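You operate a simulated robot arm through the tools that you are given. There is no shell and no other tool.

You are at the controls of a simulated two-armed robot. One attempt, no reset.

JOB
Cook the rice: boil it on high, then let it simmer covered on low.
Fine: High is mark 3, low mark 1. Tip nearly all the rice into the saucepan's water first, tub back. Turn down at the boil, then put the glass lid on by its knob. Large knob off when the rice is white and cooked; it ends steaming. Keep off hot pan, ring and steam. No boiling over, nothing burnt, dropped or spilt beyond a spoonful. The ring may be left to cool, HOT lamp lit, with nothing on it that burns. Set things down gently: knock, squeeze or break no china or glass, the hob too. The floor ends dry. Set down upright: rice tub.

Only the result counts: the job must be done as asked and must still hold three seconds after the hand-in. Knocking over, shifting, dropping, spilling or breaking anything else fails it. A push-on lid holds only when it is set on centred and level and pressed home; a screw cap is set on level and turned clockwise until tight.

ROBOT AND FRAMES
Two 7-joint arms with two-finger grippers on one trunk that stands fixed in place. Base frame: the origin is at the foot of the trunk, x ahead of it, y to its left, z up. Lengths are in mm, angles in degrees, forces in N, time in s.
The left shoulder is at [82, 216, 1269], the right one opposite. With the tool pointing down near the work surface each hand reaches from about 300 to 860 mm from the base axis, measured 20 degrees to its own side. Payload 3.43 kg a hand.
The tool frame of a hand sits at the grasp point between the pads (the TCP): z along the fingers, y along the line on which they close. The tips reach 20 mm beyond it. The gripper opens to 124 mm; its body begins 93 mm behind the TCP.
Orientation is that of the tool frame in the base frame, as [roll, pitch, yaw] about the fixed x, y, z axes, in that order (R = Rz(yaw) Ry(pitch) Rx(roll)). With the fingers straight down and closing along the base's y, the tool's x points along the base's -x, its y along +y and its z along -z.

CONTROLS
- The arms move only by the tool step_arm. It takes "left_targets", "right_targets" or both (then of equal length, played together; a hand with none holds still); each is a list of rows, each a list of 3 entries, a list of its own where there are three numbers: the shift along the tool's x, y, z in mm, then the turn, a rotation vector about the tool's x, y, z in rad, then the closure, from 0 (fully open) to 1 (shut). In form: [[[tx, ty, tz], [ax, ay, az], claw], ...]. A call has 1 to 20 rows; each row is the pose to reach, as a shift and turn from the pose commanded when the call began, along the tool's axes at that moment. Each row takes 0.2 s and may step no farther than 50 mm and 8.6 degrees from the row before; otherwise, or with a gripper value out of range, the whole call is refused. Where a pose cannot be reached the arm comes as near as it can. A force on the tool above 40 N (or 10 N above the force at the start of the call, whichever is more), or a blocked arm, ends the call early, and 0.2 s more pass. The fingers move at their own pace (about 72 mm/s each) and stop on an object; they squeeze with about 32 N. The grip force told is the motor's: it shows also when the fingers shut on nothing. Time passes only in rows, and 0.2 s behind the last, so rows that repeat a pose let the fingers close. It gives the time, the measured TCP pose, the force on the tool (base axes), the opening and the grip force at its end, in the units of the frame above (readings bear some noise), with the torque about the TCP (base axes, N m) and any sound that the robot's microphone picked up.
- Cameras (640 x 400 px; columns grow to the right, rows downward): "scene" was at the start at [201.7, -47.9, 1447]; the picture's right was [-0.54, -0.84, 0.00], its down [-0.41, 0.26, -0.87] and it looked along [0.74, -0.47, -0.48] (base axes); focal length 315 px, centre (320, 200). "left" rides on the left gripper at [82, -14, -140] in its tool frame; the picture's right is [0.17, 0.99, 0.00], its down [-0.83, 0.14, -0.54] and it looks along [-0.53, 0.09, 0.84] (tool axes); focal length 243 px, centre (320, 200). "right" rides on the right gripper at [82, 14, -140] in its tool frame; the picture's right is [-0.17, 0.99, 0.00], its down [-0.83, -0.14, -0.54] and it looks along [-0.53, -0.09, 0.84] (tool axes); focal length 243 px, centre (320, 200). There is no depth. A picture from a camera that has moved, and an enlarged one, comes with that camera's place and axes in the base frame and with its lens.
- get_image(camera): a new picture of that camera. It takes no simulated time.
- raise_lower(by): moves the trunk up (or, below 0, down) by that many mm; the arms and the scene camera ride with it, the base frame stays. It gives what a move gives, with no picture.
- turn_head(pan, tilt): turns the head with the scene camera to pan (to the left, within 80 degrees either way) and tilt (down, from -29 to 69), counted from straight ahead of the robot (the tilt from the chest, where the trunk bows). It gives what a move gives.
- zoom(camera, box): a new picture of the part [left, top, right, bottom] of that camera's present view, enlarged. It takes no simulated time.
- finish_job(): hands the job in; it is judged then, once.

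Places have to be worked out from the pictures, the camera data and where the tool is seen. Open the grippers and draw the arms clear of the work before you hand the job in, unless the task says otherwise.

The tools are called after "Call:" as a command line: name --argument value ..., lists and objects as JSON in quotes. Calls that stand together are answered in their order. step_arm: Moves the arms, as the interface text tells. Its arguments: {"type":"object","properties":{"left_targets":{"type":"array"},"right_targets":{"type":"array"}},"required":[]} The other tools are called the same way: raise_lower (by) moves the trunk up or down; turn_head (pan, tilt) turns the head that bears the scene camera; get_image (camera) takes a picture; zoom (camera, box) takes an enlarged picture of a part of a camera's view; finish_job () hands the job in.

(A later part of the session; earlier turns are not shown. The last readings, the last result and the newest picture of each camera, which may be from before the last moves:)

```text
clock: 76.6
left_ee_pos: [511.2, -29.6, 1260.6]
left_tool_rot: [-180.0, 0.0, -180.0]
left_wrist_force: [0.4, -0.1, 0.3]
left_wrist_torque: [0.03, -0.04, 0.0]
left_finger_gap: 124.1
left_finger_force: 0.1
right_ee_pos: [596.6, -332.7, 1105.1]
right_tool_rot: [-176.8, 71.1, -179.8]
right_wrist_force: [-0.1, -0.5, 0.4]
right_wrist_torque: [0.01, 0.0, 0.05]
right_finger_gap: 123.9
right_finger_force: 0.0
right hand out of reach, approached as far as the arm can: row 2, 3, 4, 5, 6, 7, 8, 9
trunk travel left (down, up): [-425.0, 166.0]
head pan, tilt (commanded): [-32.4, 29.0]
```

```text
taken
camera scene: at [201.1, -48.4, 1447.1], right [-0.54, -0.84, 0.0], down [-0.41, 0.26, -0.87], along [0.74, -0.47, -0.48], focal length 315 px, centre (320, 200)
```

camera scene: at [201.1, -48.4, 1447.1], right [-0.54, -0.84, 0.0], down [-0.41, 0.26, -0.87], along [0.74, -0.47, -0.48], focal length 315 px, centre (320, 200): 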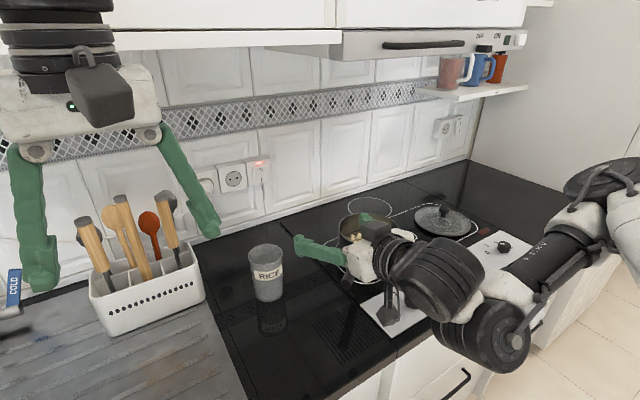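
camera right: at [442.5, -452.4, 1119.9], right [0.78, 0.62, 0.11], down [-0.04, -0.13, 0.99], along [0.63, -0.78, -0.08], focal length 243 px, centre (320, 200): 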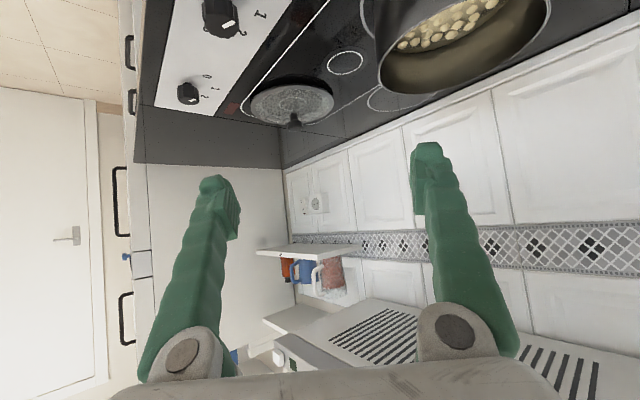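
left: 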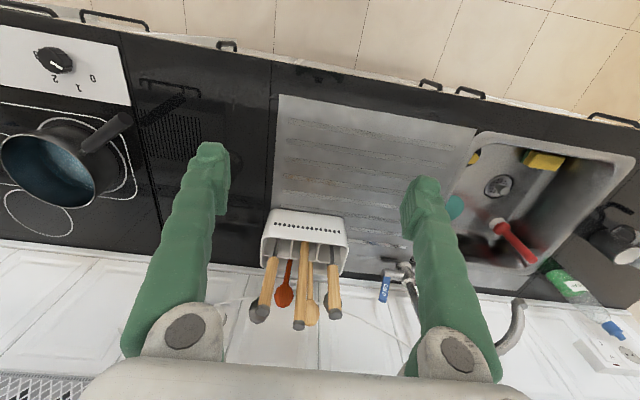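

Now reverse the very first motion: return to the tool-down start pose (393,-592,1262).

Call:
step_arm --right_targets '[[[-8.2, -27.2, -23], [-0.0046, 0.124, -0.0032], 0], [[-16.5, -54.4, -45.9], [-0.0093, 0.2479, -0.0063], 0], [[-24.7, -81.5, -68.9], [-0.0139, 0.3719, -0.0095], 0], [[-32.9, -108.7, -91.8], [-0.0185, 0.4959, -0.0126], 0], [[-41.2, -135.9, -114.8], [-0.0232, 0.6199, -0.0158], 0], [[-49.4, -163.1, -137.7], [-0.0278, 0.7438, -0.019], 0], [[-57.6, -190.3, -160.7], [-0.0324, 0.8678, -0.0221], 0], [[-65.8, -217.4, -183.6], [-0.037, 0.9918, -0.0253], 0], [[-74.1, -244.6, -206.6], [-0.0417, 1.1157, -0.0284], 0], [[-82.3, -271.8, -229.5], [-0.0463, 1.2397, -0.0316], 0], [[-82.3, -271.8, -229.5], [-0.0463, 1.2397, -0.0316], 0]]'

Call:
get_image --camera "scene"

```text
clock: 79.2
left_ee_pos: [512.9, -28.9, 1260.3]
left_tool_rot: [-179.9, 0.0, 179.9]
left_wrist_force: [-0.6, -0.1, 0.1]
left_wrist_torque: [-0.01, 0.02, -0.01]
left_finger_gap: 123.7
left_finger_force: 0.0
right_ee_pos: [253.7, -624.2, 918.0]
right_tool_rot: [-152.0, -5.3, -164.4]
right_wrist_force: [0.1, 0.0, 0.4]
right_wrist_torque: [-0.02, 0.01, -0.01]
right_finger_gap: 124.1
right_finger_force: 0.0
right hand out of reach, approached as far as the arm can: row 1, 2, 3, 4, 5, 6, 7, 8, 9, 10, 11
trunk travel left (down, up): [-425.0, 166.0]
head pan, tilt (commanded): [-32.4, 29.0]
stopped in row 11 (right hand): the arm was blocked; the commanded pose is now the measured one
```

```text
taken
camera scene: at [202.9, -46.7, 1446.9], right [-0.54, -0.84, 0.0], down [-0.41, 0.26, -0.87], along [0.74, -0.47, -0.49], focal length 315 px, centre (320, 200)
```

scene: 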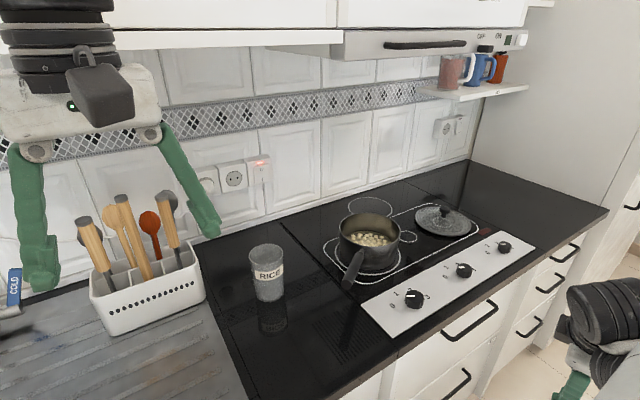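

The arm ended blocked in front of the counter at (254,-624,918). I'll turn the head to see the arm's posture before moving further.

Call:
turn_head --pan -65 --tilt 45

Call:
get_image --camera "scene"

Call:
get_image --camera "right"

Call:
get_image --camera "left"

```text
clock: 80.2
left_ee_pos: [512.3, -30.4, 1260.2]
left_tool_rot: [180.0, 0.0, 179.9]
left_wrist_force: [0.2, -0.3, -0.1]
left_wrist_torque: [-0.02, -0.01, 0.02]
left_finger_gap: 124.2
left_finger_force: 0.0
right_ee_pos: [252.6, -624.5, 917.8]
right_tool_rot: [-152.1, -5.3, -164.4]
right_wrist_force: [0.5, 0.9, -0.1]
right_wrist_torque: [0.02, -0.02, 0.0]
right_finger_gap: 124.2
right_finger_force: 0.1
trunk travel left (down, up): [-425.0, 166.0]
head pan, tilt (commanded): [-65.0, 45.0]
```

```text
taken
camera scene: at [159.5, -72.7, 1422.9], right [-0.91, -0.42, 0.0], down [-0.3, 0.64, -0.71], along [0.3, -0.64, -0.71], focal length 315 px, centre (320, 200)
```

scene: 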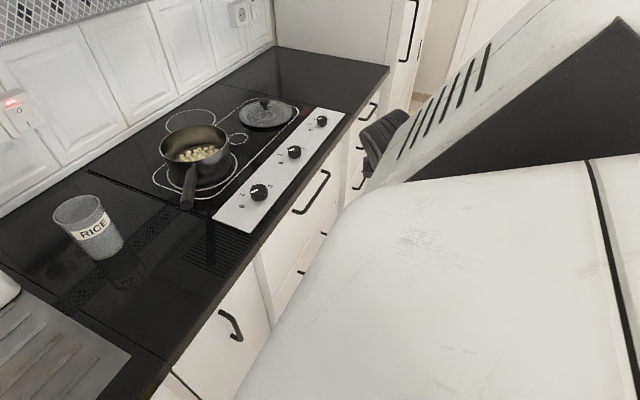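

```text
taken
camera right: at [163.2, -567.9, 1040.9], right [-0.12, 0.87, -0.48], down [0.81, 0.36, 0.46], along [0.57, -0.33, -0.75], focal length 243 px, centre (320, 200)
```

right: 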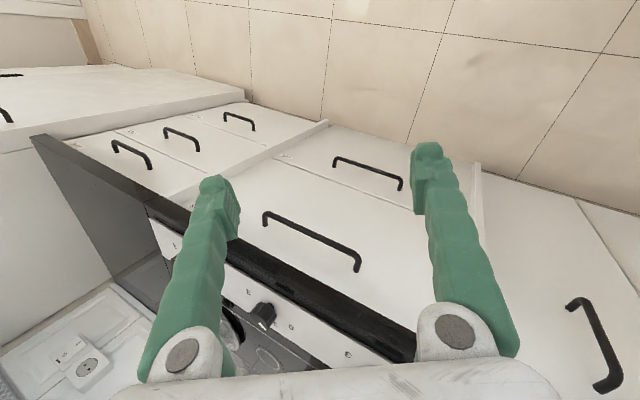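

```text
taken
camera left: at [429.1, -41.8, 1402.4], right [-0.17, 0.99, 0.0], down [0.83, 0.14, 0.54], along [0.53, 0.09, -0.84], focal length 243 px, centre (320, 200)
```

left: 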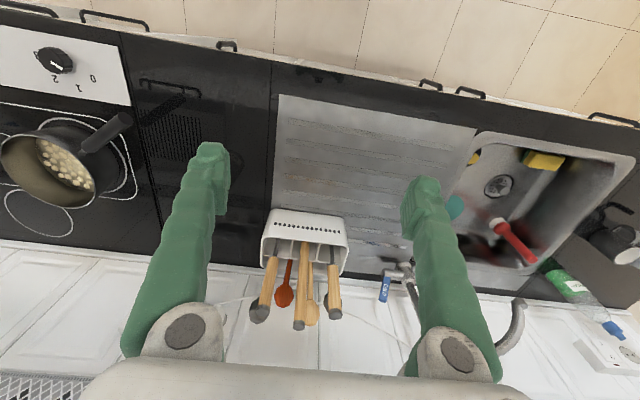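

Nothing on the counter was touched; the hand hangs free in front of it. Raise it and restore tool-down at (300,-610,1200).

Call:
step_arm --right_targets '[[[-2.8, -16.7, -31.5], [-0.0622, -0.003, 0.0361], 0], [[-5.7, -33.3, -63.1], [-0.1245, -0.0059, 0.0723], 0], [[-8.5, -50, -94.6], [-0.1867, -0.0089, 0.1084], 0], [[-11.4, -66.6, -126.2], [-0.249, -0.0119, 0.1446], 0], [[-14.2, -83.3, -157.7], [-0.3112, -0.0148, 0.1807], 0], [[-17, -99.9, -189.2], [-0.3734, -0.0178, 0.2168], 0], [[-19.9, -116.6, -220.8], [-0.4357, -0.0207, 0.253], 0], [[-22.7, -133.2, -252.3], [-0.4979, -0.0237, 0.2891], 0], [[-22.7, -133.2, -252.3], [-0.4979, -0.0237, 0.2891], 0]]'

Call:
turn_head --pan -45 --tilt 25

Call:
get_image --camera "scene"

```text
clock: 82.2
left_ee_pos: [510.9, -29.4, 1261.9]
left_tool_rot: [-180.0, 0.2, 180.0]
left_wrist_force: [-0.6, 0.1, 0.5]
left_wrist_torque: [-0.02, -0.01, 0.04]
left_finger_gap: 123.9
left_finger_force: 0.1
right_ee_pos: [202.4, -530.6, 837.6]
right_tool_rot: [-171.1, 3.5, -178.6]
right_wrist_force: [-0.1, -0.4, 0.1]
right_wrist_torque: [-0.01, -0.05, 0.02]
right_finger_gap: 124.0
right_finger_force: 0.1
right hand out of reach, approached as far as the arm can: row 1, 2, 3, 4, 5, 6, 7, 8, 9
trunk travel left (down, up): [-425.0, 166.0]
head pan, tilt (commanded): [-65.0, 45.0]
```

```text
clock: 83.0
left_ee_pos: [512.5, -28.4, 1259.7]
left_tool_rot: [180.0, 0.0, -180.0]
left_wrist_force: [0.3, 0.3, 0.1]
left_wrist_torque: [-0.02, 0.01, 0.0]
left_finger_gap: 124.0
left_finger_force: 0.0
right_ee_pos: [202.7, -530.4, 836.2]
right_tool_rot: [-171.1, 3.5, -178.6]
right_wrist_force: [0.0, -0.3, 0.1]
right_wrist_torque: [0.0, 0.03, 0.0]
right_finger_gap: 124.1
right_finger_force: 0.0
trunk travel left (down, up): [-425.0, 166.0]
head pan, tilt (commanded): [-45.0, 25.0]
```

```text
taken
camera scene: at [190.6, -64.5, 1453.3], right [-0.71, -0.71, 0.0], down [-0.3, 0.3, -0.91], along [0.64, -0.64, -0.42], focal length 315 px, centre (320, 200)
```

scene: 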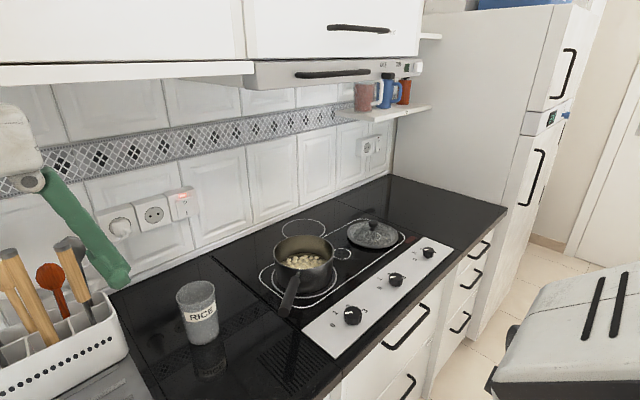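

The solver is trading position for attitude. I'll try a pure translation (up/forward, no turn) in small steps to see how it responds.

Call:
step_arm --right_targets '[[[-2.4, -6.2, -39.4], [0, 0, 0], 0], [[-4.9, -12.3, -78.9], [0, 0, 0], 0], [[-7.3, -18.5, -118.3], [0, 0, 0], 0], [[-9.8, -24.6, -157.8], [0, 0, 0], 0], [[-9.8, -24.6, -157.8], [0, 0, 0], 0]]'

Call:
get_image --camera "scene"

Call:
get_image --camera "left"

```text
clock: 84.2
left_ee_pos: [511.9, -28.4, 1260.6]
left_tool_rot: [180.0, 0.0, 180.0]
left_wrist_force: [0.5, 0.1, -0.8]
left_wrist_torque: [0.03, 0.03, 0.03]
left_finger_gap: 123.9
left_finger_force: 0.1
right_ee_pos: [202.8, -530.3, 836.0]
right_tool_rot: [-171.2, 3.5, -178.6]
right_wrist_force: [0.1, -0.6, 0.6]
right_wrist_torque: [0.0, 0.01, 0.02]
right_finger_gap: 124.2
right_finger_force: 0.1
right hand out of reach, approached as far as the arm can: row 1, 2, 3, 4, 5
trunk travel left (down, up): [-425.0, 166.0]
head pan, tilt (commanded): [-45.0, 25.0]
```

```text
taken
camera scene: at [190.1, -64.3, 1453.4], right [-0.71, -0.71, 0.0], down [-0.3, 0.3, -0.91], along [0.64, -0.64, -0.42], focal length 315 px, centre (320, 200)
```

scene: 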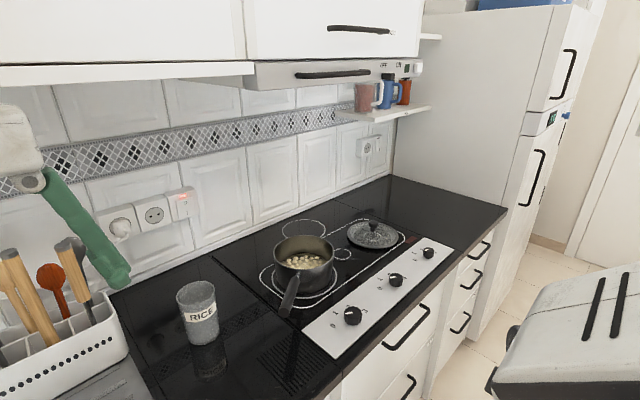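

```text
taken
camera left: at [429.1, -42.0, 1402.4], right [-0.17, 0.99, 0.0], down [0.83, 0.14, 0.54], along [0.53, 0.09, -0.84], focal length 243 px, centre (320, 200)
```

left: 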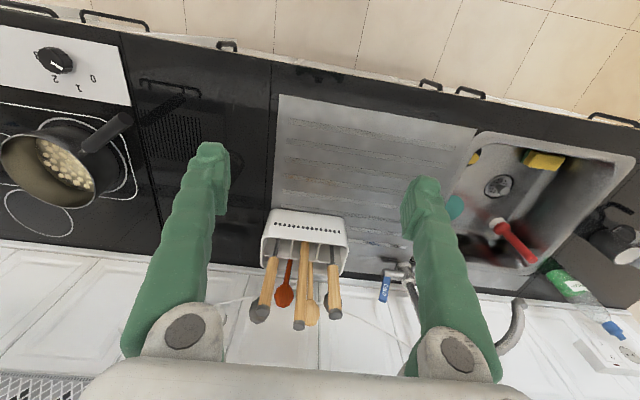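

No upward motion in this posture; it's wound against a limit. Try rising together with pitching the hand forward, which retraces how it got here (still clear of the counter front).

Call:
step_arm --right_targets '[[[-18.2, -9.3, -24.5], [0, -0.117, 0], 0], [[-36.3, -18.6, -48.9], [0, -0.233, 0], 0], [[-54.5, -27.9, -73.4], [0, -0.35, 0], 0], [[-72.6, -37.2, -97.9], [0, -0.467, 0], 0], [[-90.8, -46.5, -122.3], [0, -0.583, 0], 0], [[-108.9, -55.8, -146.8], [0, -0.7, 0], 0], [[-108.9, -55.8, -146.8], [0, -0.7, 0], 0]]'

Call:
get_image --camera "right"

Call:
get_image --camera "scene"

```text
clock: 85.8
left_ee_pos: [510.7, -28.0, 1261.7]
left_tool_rot: [179.9, 0.2, -180.0]
left_wrist_force: [0.1, -0.1, 0.2]
left_wrist_torque: [0.02, -0.03, 0.0]
left_finger_gap: 123.8
left_finger_force: 0.1
right_ee_pos: [367.8, -534.6, 926.5]
right_tool_rot: [-167.3, 42.9, -170.8]
right_wrist_force: [-0.2, -1.4, -0.5]
right_wrist_torque: [0.0, -0.03, -0.02]
right_finger_gap: 124.1
right_finger_force: 0.0
right hand out of reach, approached as far as the arm can: row 1, 2, 3, 4, 5, 6, 7
trunk travel left (down, up): [-425.0, 166.0]
head pan, tilt (commanded): [-45.0, 25.0]
```

```text
taken
camera right: at [211.9, -513.5, 966.6], right [0.11, 0.99, -0.05], down [0.23, 0.02, 0.97], along [0.97, -0.12, -0.22], focal length 243 px, centre (320, 200)
```

right: 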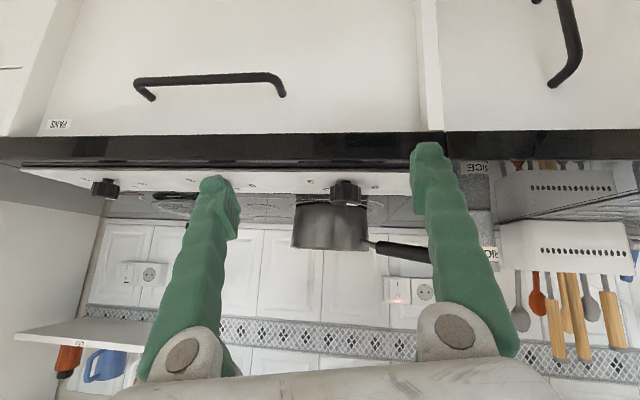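

```text
taken
camera scene: at [189.3, -64.2, 1453.5], right [-0.71, -0.71, 0.0], down [-0.3, 0.3, -0.91], along [0.64, -0.64, -0.42], focal length 315 px, centre (320, 200)
```

scene: 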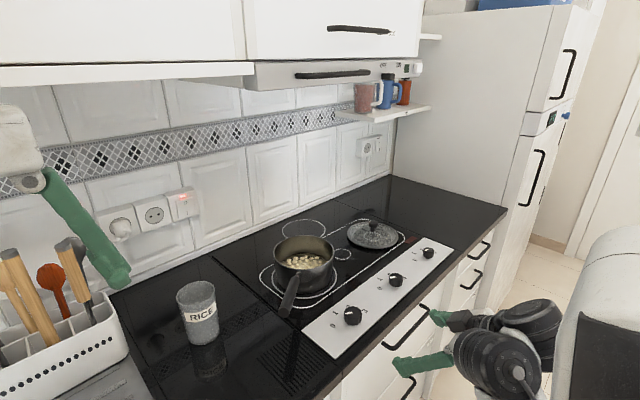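

The hand followed this time. Continue up and pitch forward, retracing to above the counter.

Call:
step_arm --right_targets '[[[-28.9, -4.7, -11], [0, -0.078, 0], 0], [[-57.9, -9.3, -22.1], [0, -0.157, 0], 0], [[-86.8, -14, -33.1], [0, -0.235, 0], 0], [[-115.7, -18.7, -44.1], [0, -0.313, 0], 0], [[-144.7, -23.3, -55.2], [0, -0.392, 0], 0], [[-173.6, -28, -66.2], [0, -0.47, 0], 0], [[-173.6, -28, -66.2], [0, -0.47, 0], 0]]'

Call:
get_image --camera "scene"

```text
clock: 87.4
left_ee_pos: [511.0, -30.2, 1259.5]
left_tool_rot: [179.9, 0.0, 180.0]
left_wrist_force: [-0.2, -0.1, 0.3]
left_wrist_torque: [0.02, -0.02, -0.02]
left_finger_gap: 123.6
left_finger_force: 0.1
right_ee_pos: [498.5, -500.7, 1062.3]
right_tool_rot: [-154.4, 68.4, -155.9]
right_wrist_force: [0.7, -0.1, 0.4]
right_wrist_torque: [0.05, -0.02, 0.02]
right_finger_gap: 124.1
right_finger_force: 0.0
right hand out of reach, approached as far as the arm can: row 1, 2, 3, 4, 5, 6, 7
trunk travel left (down, up): [-425.0, 166.0]
head pan, tilt (commanded): [-45.0, 25.0]
```

```text
taken
camera scene: at [190.0, -65.0, 1453.4], right [-0.71, -0.71, 0.0], down [-0.3, 0.3, -0.91], along [0.64, -0.64, -0.42], focal length 315 px, centre (320, 200)
```

scene: 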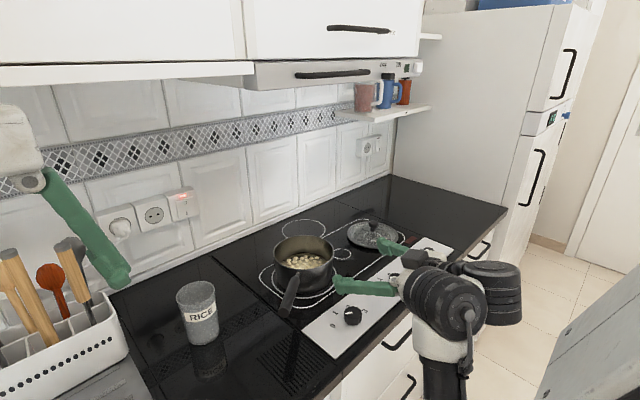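

The elbow has swung below the wrist (from the earlier roll test), which is why tool-down fails. I'll use the reverse trick: with the hand pointing forward in free space, roll negative past the wrist limit to swing the elbow back out and up. First go to (650,-430,1170), level.

Call:
step_arm --right_targets '[[[-23.1, 7.5, 14.7], [0, -0.05, 0], 0], [[-46.2, 15.1, 29.3], [0, -0.1, 0], 0], [[-69.3, 22.6, 44], [0, -0.15, 0], 0], [[-92.5, 30.1, 58.6], [0, -0.2, 0], 0], [[-115.6, 37.6, 73.3], [0, -0.25, 0], 0], [[-138.7, 45.2, 87.9], [0, -0.3, 0], 0], [[-161.8, 52.7, 102.6], [0, -0.34, 0], 0], [[-161.8, 52.7, 102.6], [0, -0.34, 0], 0]]'

Call:
get_image --camera "scene"

```text
clock: 88.4
left_ee_pos: [512.4, -27.7, 1260.6]
left_tool_rot: [-179.9, 0.0, -180.0]
left_wrist_force: [0.3, 0.6, -0.1]
left_wrist_torque: [-0.02, -0.02, -0.01]
left_finger_gap: 124.3
left_finger_force: 0.1
right_ee_pos: [604.2, -396.7, 1161.2]
right_tool_rot: [-112.3, 69.4, -103.6]
right_wrist_force: [-0.2, -0.1, 0.4]
right_wrist_torque: [0.0, 0.0, -0.04]
right_finger_gap: 123.8
right_finger_force: 0.1
trunk travel left (down, up): [-425.0, 166.0]
head pan, tilt (commanded): [-45.0, 25.0]
stopped in row 4 (right hand): the arm was blocked; the commanded pose is now the measured one
```

```text
taken
camera scene: at [191.1, -62.3, 1453.3], right [-0.71, -0.71, 0.0], down [-0.3, 0.3, -0.91], along [0.64, -0.64, -0.42], focal length 315 px, centre (320, 200)
```

scene: 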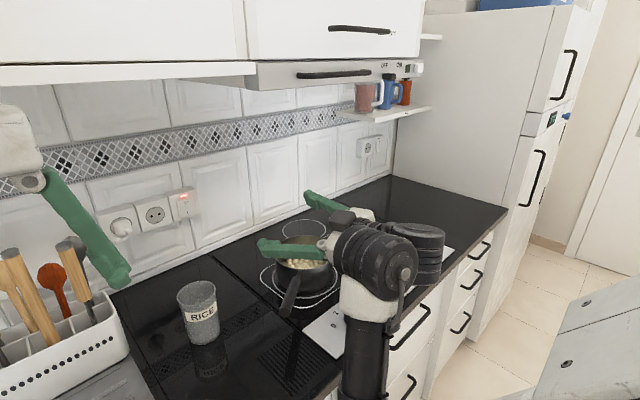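

It stopped blocked, probably the low forearm at the counter edge. I'll back off and up while rolling negative to swing the elbow outward.

Call:
step_arm --right_targets '[[[-9.2, -6.3, -10], [0, 0, -0.1], 0], [[-18.4, -12.6, -20], [0, 0, -0.2], 0], [[-27.6, -18.9, -30], [0, 0, -0.3], 0], [[-36.8, -25.2, -40], [0, 0, -0.42], 0], [[-46, -31.5, -49.9], [0, 0, -0.56], 0], [[-46, -31.5, -49.9], [0, 0, -0.7], 0], [[-46, -31.5, -49.9], [0, 0, -0.84], 0], [[-46, -31.5, -49.9], [0, 0, -0.98], 0], [[-46, -31.5, -49.9], [0, 0, -1.12], 0], [[-46, -31.5, -49.9], [0, 0, -1.26], 0]]'

Call:
get_image --camera "scene"

```text
clock: 90.6
left_ee_pos: [511.7, -28.5, 1259.9]
left_tool_rot: [179.9, 0.0, -180.0]
left_wrist_force: [0.3, -0.4, -0.4]
left_wrist_torque: [0.01, -0.03, 0.05]
left_finger_gap: 123.9
left_finger_force: 0.0
right_ee_pos: [573.9, -412.5, 1194.4]
right_tool_rot: [-98.5, 3.3, -83.3]
right_wrist_force: [-0.5, -0.3, 0.3]
right_wrist_torque: [0.01, -0.01, 0.02]
right_finger_gap: 123.9
right_finger_force: 0.0
right hand out of reach, approached as far as the arm can: row 5, 6, 7, 8, 9, 10
trunk travel left (down, up): [-425.0, 166.0]
head pan, tilt (commanded): [-45.0, 25.0]
```

```text
taken
camera scene: at [190.3, -64.1, 1453.4], right [-0.71, -0.71, 0.0], down [-0.3, 0.3, -0.91], along [0.64, -0.64, -0.42], focal length 315 px, centre (320, 200)
```

scene: 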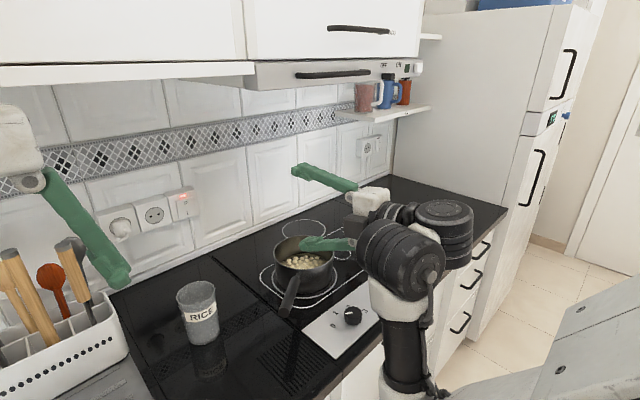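

Rolling continues OK; keep rolling negative to push past the wrist limit and watch the elbow.

Call:
step_arm --right_targets '[[[0, 0, 0], [0, 0, -0.14], 0], [[0, 0, 0], [0, 0, -0.28], 0], [[0, 0, 0], [0, 0, -0.42], 0], [[0, 0, 0], [0, 0, -0.56], 0], [[0, 0, 0], [0, 0, -0.7], 0], [[0, 0, 0], [0, 0, -0.84], 0], [[0, 0, 0], [0, 0, -0.98], 0], [[0, 0, 0], [0, 0, -1.12], 0], [[0, 0, 0], [0, 0, -1.26], 0], [[0, 0, 0], [0, 0, -1.4], 0], [[0, 0, 0], [0, 0, -1.54], 0], [[0, 0, 0], [0, 0, -1.68], 0]]'

Call:
get_image --camera "scene"

```text
clock: 93.2
left_ee_pos: [510.9, -28.3, 1261.3]
left_tool_rot: [180.0, 0.0, 180.0]
left_wrist_force: [-0.2, -0.3, 0.4]
left_wrist_torque: [0.02, 0.0, -0.03]
left_finger_gap: 123.9
left_finger_force: 0.0
right_ee_pos: [618.5, -304.9, 1234.1]
right_tool_rot: [139.6, -89.3, 42.1]
right_wrist_force: [-0.3, 0.0, -0.8]
right_wrist_torque: [-0.01, 0.0, -0.08]
right_finger_gap: 124.2
right_finger_force: 0.1
right hand out of reach, approached as far as the arm can: row 1, 2, 3, 4, 5, 6, 7, 8, 9, 10, 11, 12
trunk travel left (down, up): [-425.0, 166.0]
head pan, tilt (commanded): [-45.0, 25.0]
```

```text
taken
camera scene: at [189.3, -64.9, 1453.6], right [-0.71, -0.71, 0.0], down [-0.3, 0.3, -0.91], along [0.64, -0.64, -0.42], focal length 315 px, centre (320, 200)
```

scene: 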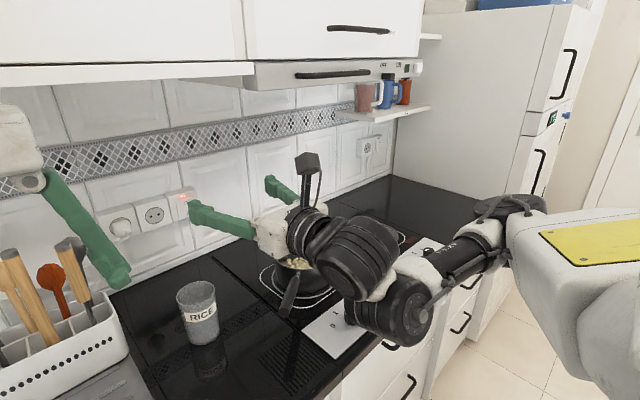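

The elbow is swinging out to the right now. Continue rolling negative while shifting the hand back to the right, away from the left gripper.

Call:
step_arm --right_targets '[[[-2.8, 10.4, 1.8], [0, 0, -0.14], 0], [[-5.7, 20.8, 3.7], [0, 0, -0.28], 0], [[-8.5, 31.3, 5.5], [0, 0, -0.42], 0], [[-11.3, 41.7, 7.3], [0, 0, -0.56], 0], [[-14.2, 52.1, 9.2], [0, 0, -0.7], 0], [[-17, 62.5, 11], [0, 0, -0.84], 0], [[-19.8, 72.9, 12.8], [0, 0, -0.98], 0], [[-22.7, 83.3, 14.7], [0, 0, -1.12], 0], [[-25.5, 93.8, 16.5], [0, 0, -1.26], 0], [[-28.3, 104.2, 18.3], [0, 0, -1.4], 0], [[-31.2, 114.6, 20.2], [0, 0, -1.54], 0], [[-34, 125, 22], [0, 0, -1.68], 0]]'

Call:
get_image --camera "scene"

```text
clock: 96.0
left_ee_pos: [510.8, -29.0, 1261.3]
left_tool_rot: [-179.9, 0.1, 179.8]
left_wrist_force: [-0.4, -0.3, 0.4]
left_wrist_torque: [0.02, -0.04, -0.02]
left_finger_gap: 124.1
left_finger_force: 0.0
right_ee_pos: [616.6, -403.4, 1052.6]
right_tool_rot: [114.8, 5.2, 92.4]
right_wrist_force: [-1.2, 0.2, 0.2]
right_wrist_torque: [0.0, 0.05, -0.03]
right_finger_gap: 124.2
right_finger_force: 0.1
right hand out of reach, approached as far as the arm can: row 8, 9, 10, 11, 12
trunk travel left (down, up): [-425.0, 166.0]
head pan, tilt (commanded): [-45.0, 25.0]
stopped in row 12 (right hand): the arm was blocked; the commanded pose is now the measured one
```

```text
taken
camera scene: at [189.3, -63.6, 1453.5], right [-0.71, -0.71, 0.0], down [-0.3, 0.3, -0.91], along [0.64, -0.64, -0.42], focal length 315 px, centre (320, 200)
```

scene: 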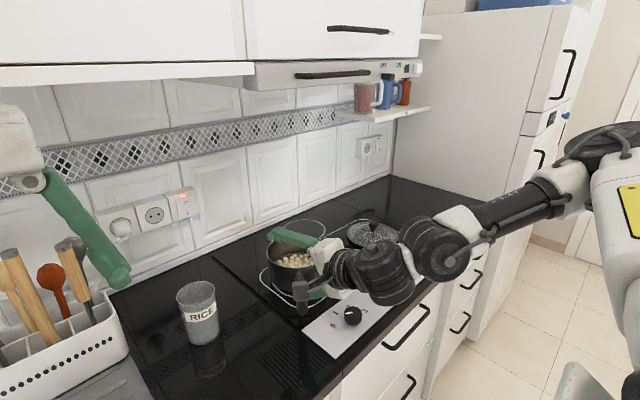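

The hand sank to z≈1052 and stopped as blocked; I need to check it isn't touching the pan handle.

Call:
zoom --camera "scene" --box '[230, 200, 430, 360]'

Call:
get_image --camera "right"

Call:
get_image --camera "left"

```text
2.50 times, centred on (330, 280) of scene
camera zoom: at [189.3, -63.6, 1453.5], right [-0.71, -0.71, 0.0], down [-0.3, 0.3, -0.91], along [0.64, -0.64, -0.42], focal length 789 px, centre (295, 0)
```

zoom: 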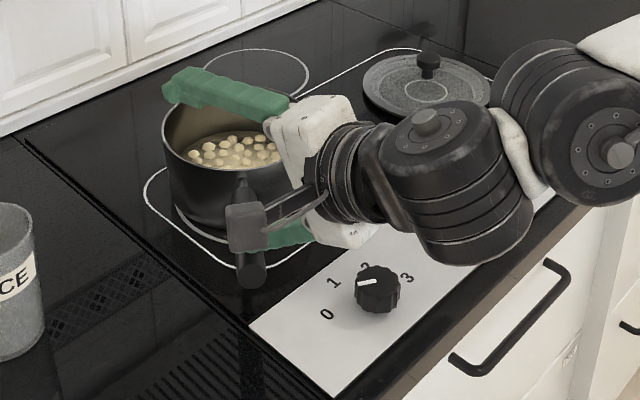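

```text
taken
camera right: at [490.7, -319.4, 1115.8], right [0.42, -0.07, 0.91], down [-0.51, -0.84, 0.17], along [0.75, -0.54, -0.38], focal length 243 px, centre (320, 200)
```

right: 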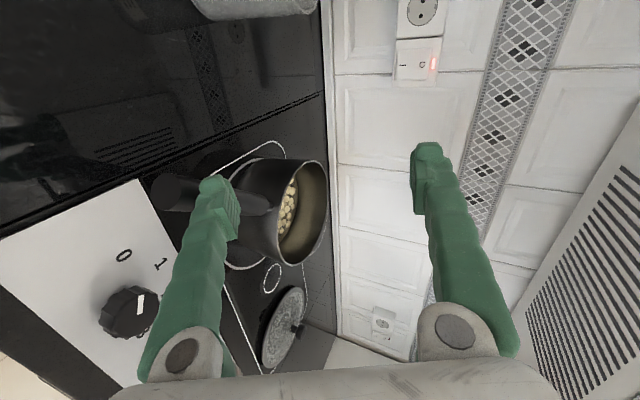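

```text
taken
camera left: at [428.3, -41.4, 1402.7], right [-0.16, 0.99, 0.0], down [0.83, 0.14, 0.54], along [0.53, 0.09, -0.84], focal length 243 px, centre (320, 200)
```

left: 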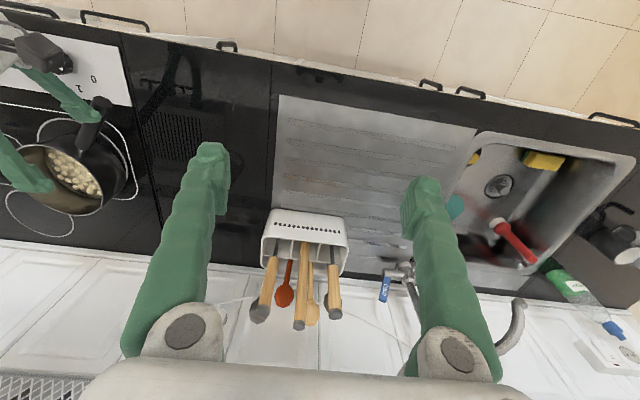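

The pan handle seems to have shifted compared with earlier views. I'll zoom on the pan from both the left and scene cameras to quantify before moving.

Call:
zoom --camera "left" --box '[0, 20, 200, 260]'

Call:
zoom --camera "scene" --box '[250, 210, 370, 330]'

Call:
zoom --camera "right" --box '[120, 130, 360, 280]'

```text
1.67 times, centred on (100, 140) of left
camera zoom: at [428.3, -41.4, 1402.7], right [-0.16, 0.99, 0.0], down [0.83, 0.14, 0.54], along [0.53, 0.09, -0.84], focal length 404 px, centre (687, 300)
```

zoom: 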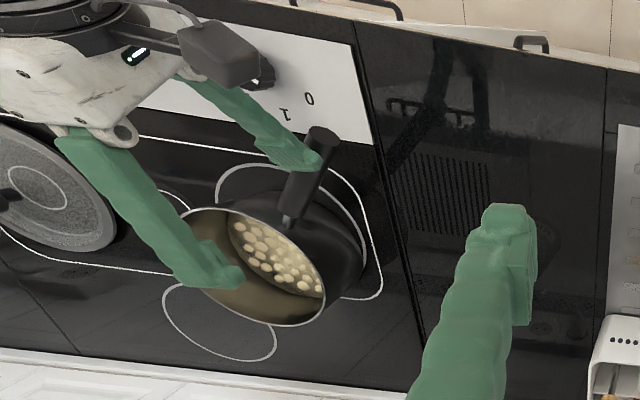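

```text
3.33 times, centred on (310, 270) of scene
camera zoom: at [189.3, -63.6, 1453.5], right [-0.71, -0.71, 0.0], down [-0.3, 0.3, -0.91], along [0.64, -0.64, -0.42], focal length 1052 px, centre (353, -33)
```

zoom: 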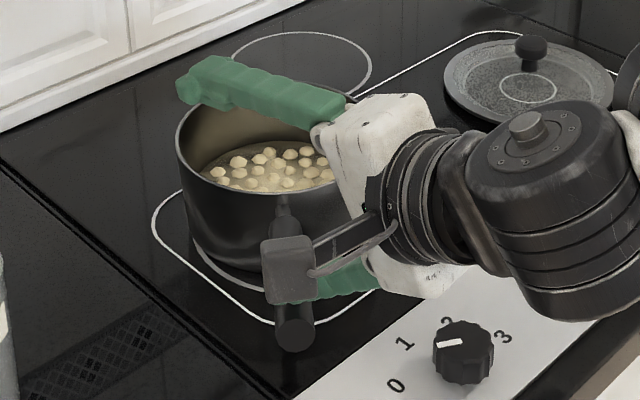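

```text
2.67 times, centred on (240, 205) of right
camera zoom: at [490.7, -319.4, 1115.8], right [0.42, -0.07, 0.91], down [-0.51, -0.84, 0.17], along [0.75, -0.54, -0.38], focal length 647 px, centre (533, 187)
```

zoom: 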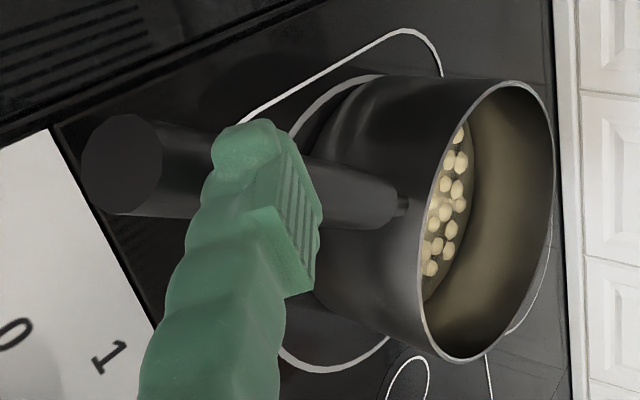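

The pan was nudged (now centre ≈(750,-534), handle turned ~20°), contents intact, and the lower finger is just above the handle. Move the hand straight up, away from it, without rotation.

Call:
step_arm --right_targets '[[[-1.8, 18.1, -8.4], [0, 0, 0], 0], [[-3.6, 36.2, -16.7], [0, 0, 0], 0], [[-5.5, 54.3, -25.1], [0, 0, 0], 0], [[-7.3, 72.3, -33.4], [0, 0, 0], 0], [[-9.1, 90.4, -41.8], [0, 0, 0], 0], [[-10.9, 108.5, -50.1], [0, 0, 0], 0]]'

Call:
get_image --camera "scene"

Call:
zoom --camera "left" --box '[0, 20, 200, 260]'

```text
clock: 97.4
left_ee_pos: [510.8, -29.1, 1260.4]
left_tool_rot: [-180.0, 0.1, -180.0]
left_wrist_force: [-1.4, -0.1, -0.6]
left_wrist_torque: [-0.04, -0.01, -0.01]
left_finger_gap: 123.8
left_finger_force: 0.1
right_ee_pos: [618.1, -403.9, 1173.3]
right_tool_rot: [114.6, 5.1, 92.4]
right_wrist_force: [0.1, -0.4, 0.0]
right_wrist_torque: [0.0, -0.01, -0.01]
right_finger_gap: 123.8
right_finger_force: 0.0
trunk travel left (down, up): [-425.0, 166.0]
head pan, tilt (commanded): [-45.0, 25.0]
```

```text
taken
camera scene: at [190.1, -64.2, 1453.4], right [-0.71, -0.71, 0.0], down [-0.3, 0.3, -0.91], along [0.64, -0.64, -0.42], focal length 315 px, centre (320, 200)
```

scene: 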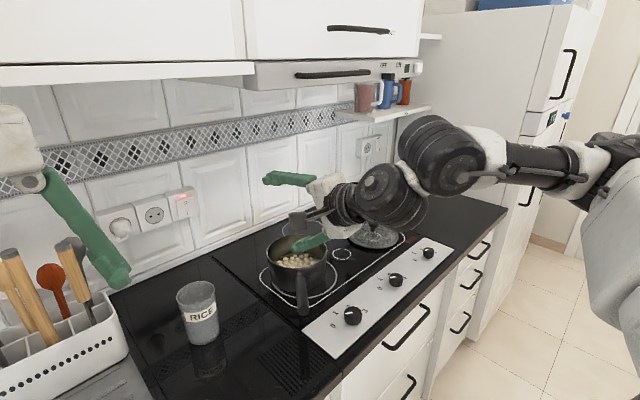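

```text
1.67 times, centred on (100, 140) of left
camera zoom: at [429.1, -41.8, 1402.4], right [-0.16, 0.99, 0.0], down [0.83, 0.14, 0.54], along [0.53, 0.09, -0.84], focal length 404 px, centre (687, 300)
```

zoom: 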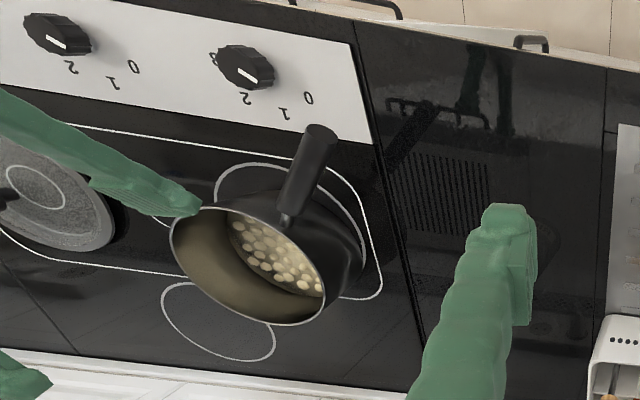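

The arm is now elbow-up again and the hand is clear. I'll measure how the pan now sits relative to its ring.

Call:
zoom --camera "scene" --box '[230, 210, 390, 340]'

Call:
get_image --camera "right"

```text
3.08 times, centred on (310, 275) of scene
camera zoom: at [190.1, -64.2, 1453.4], right [-0.71, -0.71, 0.0], down [-0.3, 0.3, -0.91], along [0.64, -0.64, -0.42], focal length 971 px, centre (351, -31)
```

zoom: 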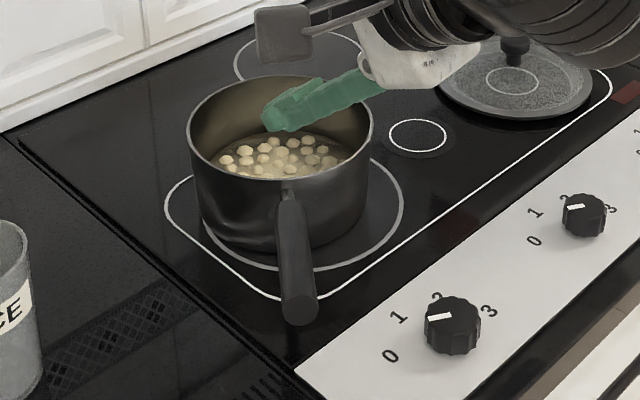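

```text
taken
camera right: at [493.0, -320.5, 1236.8], right [0.42, -0.07, 0.91], down [-0.51, -0.84, 0.17], along [0.75, -0.54, -0.38], focal length 243 px, centre (320, 200)
```

right: 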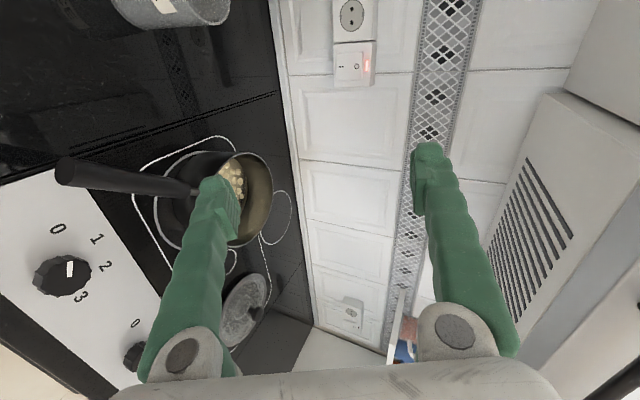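

Pan now ≈(758,-542) vs ring centre (742,-554): about 20 mm off. Before anything else, unwind the wrist by +170° roll (away from its limit) here in free space.

Call:
step_arm --right_targets '[[[0, 0, 0], [0, 0, 0.149], 0], [[0, 0, 0], [0, 0, 0.298], 0], [[0, 0, 0], [0, 0, 0.447], 0], [[0, 0, 0], [0, 0, 0.596], 0], [[0, 0, 0], [0, 0, 0.745], 0], [[0, 0, 0], [0, 0, 0.894], 0], [[0, 0, 0], [0, 0, 1.043], 0], [[0, 0, 0], [0, 0, 1.192], 0], [[0, 0, 0], [0, 0, 1.341], 0], [[0, 0, 0], [0, 0, 1.49], 0], [[0, 0, 0], [0, 0, 1.639], 0], [[0, 0, 0], [0, 0, 1.788], 0], [[0, 0, 0], [0, 0, 1.937], 0], [[0, 0, 0], [0, 0, 2.086], 0], [[0, 0, 0], [0, 0, 2.235], 0], [[0, 0, 0], [0, 0, 2.384], 0], [[0, 0, 0], [0, 0, 2.533], 0], [[0, 0, 0], [0, 0, 2.682], 0], [[0, 0, 0], [0, 0, 2.831], 0], [[0, 0, 0], [0, 0, 2.98], 0]]'

Call:
get_image --camera "scene"

```text
clock: 101.6
left_ee_pos: [510.2, -28.8, 1260.2]
left_tool_rot: [179.9, -0.1, 179.8]
left_wrist_force: [-0.8, 0.0, 0.1]
left_wrist_torque: [0.03, 0.03, 0.02]
left_finger_gap: 124.0
left_finger_force: 0.0
right_ee_pos: [617.0, -403.4, 1173.3]
right_tool_rot: [-115.3, -13.3, -83.7]
right_wrist_force: [-0.1, 0.3, -0.7]
right_wrist_torque: [0.01, 0.01, 0.01]
right_finger_gap: 124.0
right_finger_force: 0.1
trunk travel left (down, up): [-425.0, 166.0]
head pan, tilt (commanded): [-45.0, 25.0]
```

```text
taken
camera scene: at [190.1, -64.4, 1453.4], right [-0.71, -0.71, 0.0], down [-0.3, 0.3, -0.91], along [0.64, -0.64, -0.42], focal length 315 px, centre (320, 200)
```

scene: 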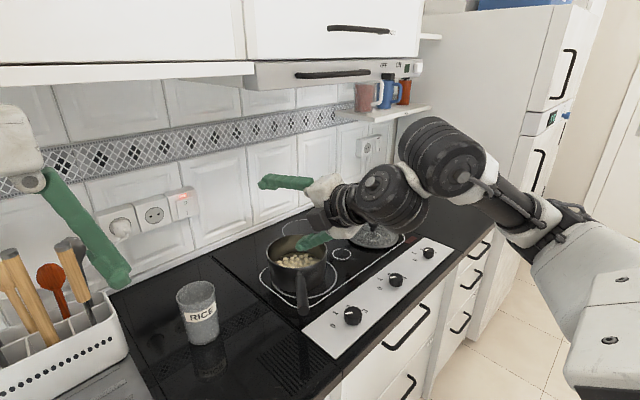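

Unwound cleanly with the elbow out to the side. Now pitch to tool-down at (540,-480,1150).

Call:
step_arm --right_targets '[[[6.1, 7.1, -6.1], [-0.1136, -0.0145, 0.0229], 0], [[12.2, 14.1, -12.1], [-0.2271, -0.029, 0.0458], 0], [[18.3, 21.2, -18.2], [-0.3407, -0.0435, 0.0686], 0], [[24.4, 28.3, -24.2], [-0.4542, -0.058, 0.0915], 0], [[30.5, 35.4, -30.3], [-0.5678, -0.0726, 0.1144], 0], [[36.6, 42.4, -36.3], [-0.6814, -0.0871, 0.1373], 0], [[42.7, 49.5, -42.4], [-0.7949, -0.1016, 0.1602], 0], [[48.8, 56.6, -48.4], [-0.9085, -0.1161, 0.183], 0], [[54.9, 63.6, -54.5], [-1.022, -0.1306, 0.2059], 0], [[61, 70.7, -60.5], [-1.1356, -0.1451, 0.2288], 0], [[61, 70.7, -60.5], [-1.1356, -0.1451, 0.2288], 0]]'

Call:
get_image --camera "scene"

Call:
get_image --camera "right"

```text
clock: 104.0
left_ee_pos: [512.1, -30.2, 1260.3]
left_tool_rot: [-179.9, 0.0, 180.0]
left_wrist_force: [-0.5, 0.4, -0.3]
left_wrist_torque: [0.01, -0.01, -0.02]
left_finger_gap: 123.9
left_finger_force: 0.0
right_ee_pos: [548.6, -478.8, 1142.4]
right_tool_rot: [179.9, -0.1, -89.9]
right_wrist_force: [-0.7, -0.2, -0.7]
right_wrist_torque: [0.01, -0.04, 0.0]
right_finger_gap: 123.7
right_finger_force: 0.1
right hand out of reach, approached as far as the arm can: row 9, 10, 11
trunk travel left (down, up): [-425.0, 166.0]
head pan, tilt (commanded): [-45.0, 25.0]
```

```text
taken
camera scene: at [189.8, -64.7, 1453.5], right [-0.71, -0.71, 0.0], down [-0.3, 0.3, -0.91], along [0.64, -0.64, -0.42], focal length 315 px, centre (320, 200)
```

scene: 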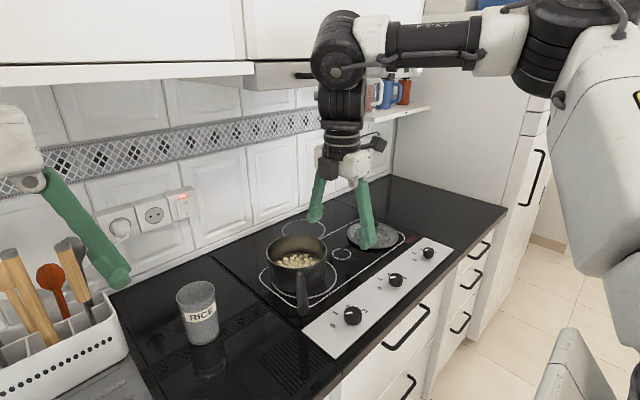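

```text
taken
camera right: at [535.0, -558.9, 1281.4], right [-0.99, 0.16, 0.0], down [0.14, 0.83, 0.54], along [0.09, 0.53, -0.84], focal length 243 px, centre (320, 200)
```

right: 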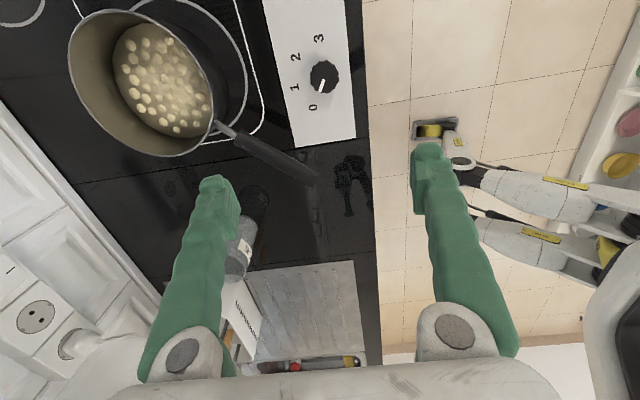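

Tool-down achieved with a healthy elbow-up posture. I'll yaw +90° to the start orientation and move to (640,-525,1130) so the wrist camera looks straight at the pan for an accurate position.

Call:
step_arm --right_targets '[[[4.2, -8.3, 1.1], [0, 0, 0.1428], 0], [[8.4, -16.6, 2.2], [0, 0, 0.2856], 0], [[12.5, -24.9, 3.3], [0, 0, 0.4284], 0], [[16.7, -33.2, 4.4], [0, 0, 0.5712], 0], [[20.9, -41.5, 5.5], [0, 0, 0.714], 0], [[25.1, -49.9, 6.5], [0, 0, 0.8568], 0], [[29.3, -58.2, 7.6], [0, 0, 0.9996], 0], [[33.5, -66.5, 8.7], [0, 0, 1.1424], 0], [[37.6, -74.8, 9.8], [0, 0, 1.2852], 0], [[41.8, -83.1, 10.9], [0, 0, 1.428], 0], [[46, -91.4, 12], [0, 0, 1.5708], 0], [[46, -91.4, 12], [0, 0, 1.5708], 0]]'

Call:
get_image --camera "right"

Call:
zoom --camera "right" --box '[220, 100, 420, 300]'

```text
clock: 106.6
left_ee_pos: [510.1, -27.8, 1261.8]
left_tool_rot: [-179.8, 0.2, 179.9]
left_wrist_force: [-0.1, 0.4, 0.5]
left_wrist_torque: [0.02, 0.02, 0.0]
left_finger_gap: 123.9
left_finger_force: 0.0
right_ee_pos: [637.5, -522.5, 1131.5]
right_tool_rot: [-179.8, 0.2, 179.9]
right_wrist_force: [-0.6, 0.1, 1.2]
right_wrist_torque: [0.02, 0.01, -0.01]
right_finger_gap: 124.2
right_finger_force: 0.0
trunk travel left (down, up): [-425.0, 166.0]
head pan, tilt (commanded): [-45.0, 25.0]
```

```text
taken
camera right: at [554.8, -507.4, 1270.9], right [0.17, 0.99, 0.0], down [0.83, -0.14, 0.54], along [0.53, -0.09, -0.84], focal length 243 px, centre (320, 200)
```

right: 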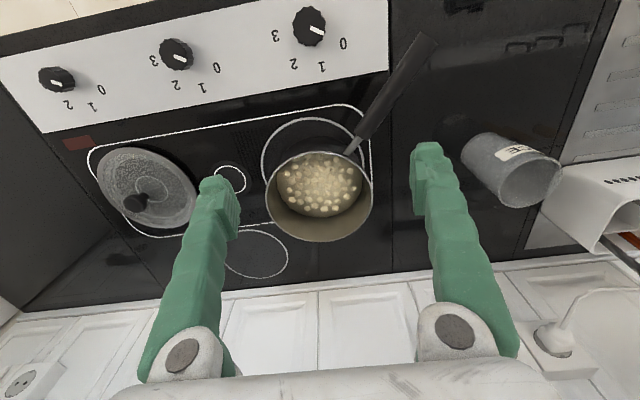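

```text
2.00 times, centred on (320, 200) of right
camera zoom: at [554.8, -507.4, 1270.9], right [0.17, 0.99, 0.0], down [0.83, -0.14, 0.54], along [0.53, -0.09, -0.84], focal length 485 px, centre (320, 200)
```

zoom: 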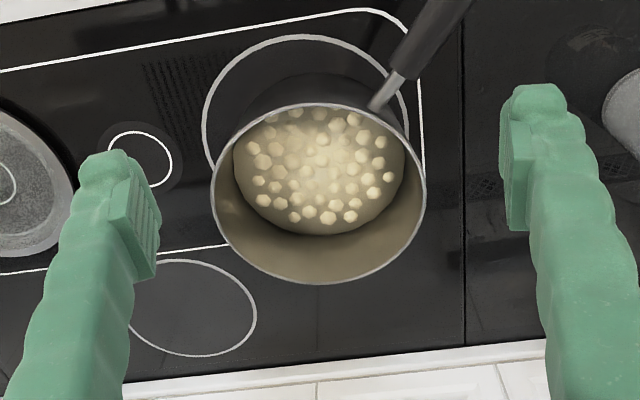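

Now the pan reads as centre ≈(752,-542), only ~12 mm off the ring centre (744,-552) – fine to leave; its handle tip is high at ≈(567,-390,972). I'll zoom on the lid and knob from here for accurate positions.

Call:
zoom --camera "right" --box '[80, 120, 220, 250]'

Call:
zoom --camera "scene" --box '[330, 200, 460, 300]'

Call:
zoom --camera "right" --box '[250, 0, 390, 90]'

```text
3.08 times, centred on (150, 185) of right
camera zoom: at [554.8, -507.4, 1270.9], right [0.17, 0.99, 0.0], down [0.83, -0.14, 0.54], along [0.53, -0.09, -0.84], focal length 746 px, centre (843, 246)
```

zoom: 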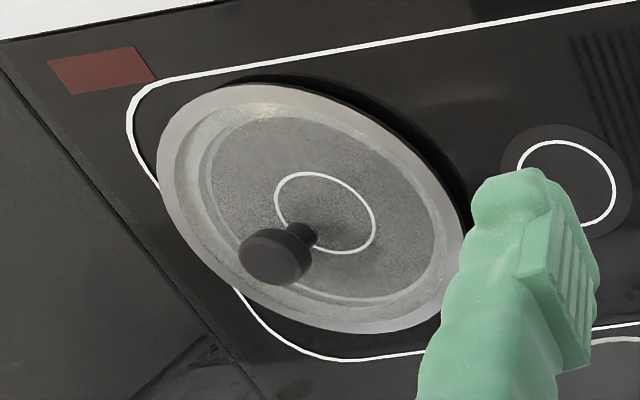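

```text
4.00 times, centred on (395, 250) of scene
camera zoom: at [186.7, -63.4, 1454.0], right [-0.71, -0.71, 0.0], down [-0.3, 0.3, -0.91], along [0.64, -0.64, -0.42], focal length 1262 px, centre (20, 0)
```

zoom: 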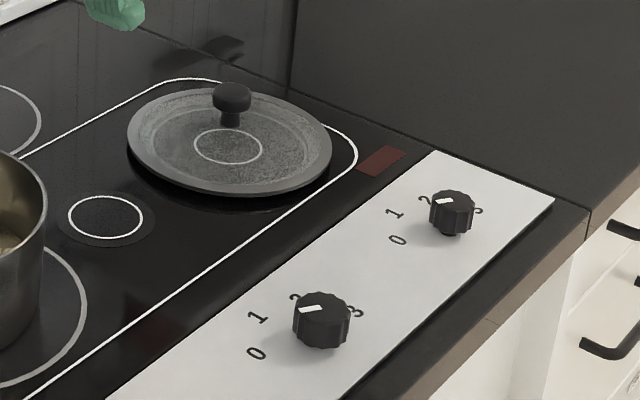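

```text
4.44 times, centred on (320, 45) of right
camera zoom: at [554.8, -507.4, 1270.9], right [0.17, 0.99, 0.0], down [0.83, -0.14, 0.54], along [0.53, -0.09, -0.84], focal length 1078 px, centre (320, 889)
```

zoom: 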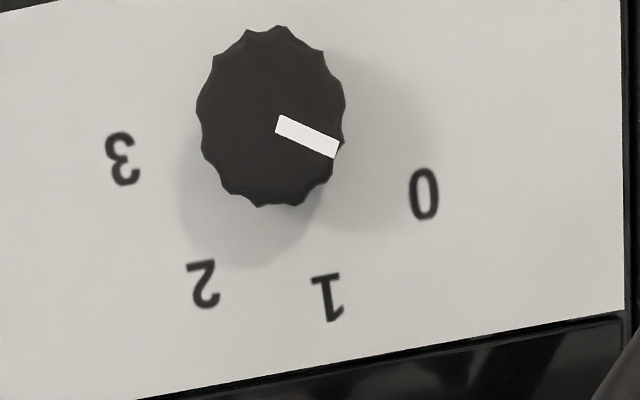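

Refined: lid knob cap ≈(727,-858,923), lid rim z≈880, large-knob centre (533,-518). Now rehearse the lid approach from this posture: yaw to the radial direction and move to (590,-690,1130).

Call:
step_arm --right_targets '[[[7.9, -27.9, 0.3], [0, 0, 0.1309], 0], [[15.8, -55.8, 0.5], [0, 0, 0.2618], 0], [[23.8, -83.8, 0.8], [0, 0, 0.3927], 0], [[31.7, -111.7, 1], [0, 0, 0.5236], 0], [[39.6, -139.6, 1.3], [0, 0, 0.6545], 0], [[47.5, -167.5, 1.5], [0, 0, 0.7854], 0], [[47.5, -167.5, 1.5], [0, 0, 0.7854], 0]]'

Call:
get_image --camera "scene"

```text
clock: 108.2
left_ee_pos: [511.6, -28.3, 1261.4]
left_tool_rot: [-180.0, 0.0, 179.9]
left_wrist_force: [-0.2, 0.9, 0.2]
left_wrist_torque: [-0.02, 0.01, 0.01]
left_finger_gap: 124.0
left_finger_force: 0.0
right_ee_pos: [587.8, -675.6, 1102.2]
right_tool_rot: [179.8, 1.0, 134.9]
right_wrist_force: [0.3, 0.2, -0.1]
right_wrist_torque: [-0.01, 0.0, 0.02]
right_finger_gap: 123.9
right_finger_force: 0.0
right hand out of reach, approached as far as the arm can: row 4, 5, 6, 7
trunk travel left (down, up): [-425.0, 166.0]
head pan, tilt (commanded): [-45.0, 25.0]
```

```text
taken
camera scene: at [190.0, -64.0, 1453.5], right [-0.71, -0.71, 0.0], down [-0.3, 0.3, -0.91], along [0.64, -0.64, -0.42], focal length 315 px, centre (320, 200)
```

scene: 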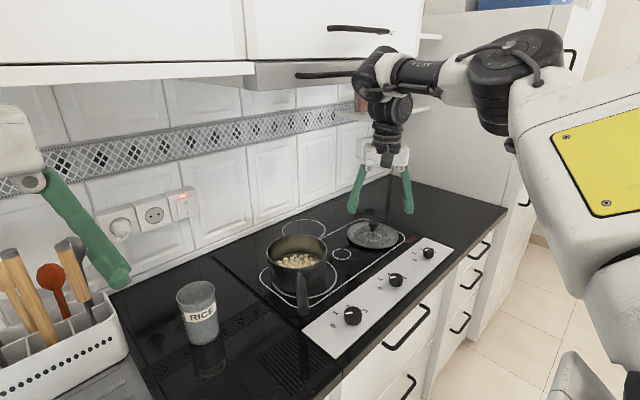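

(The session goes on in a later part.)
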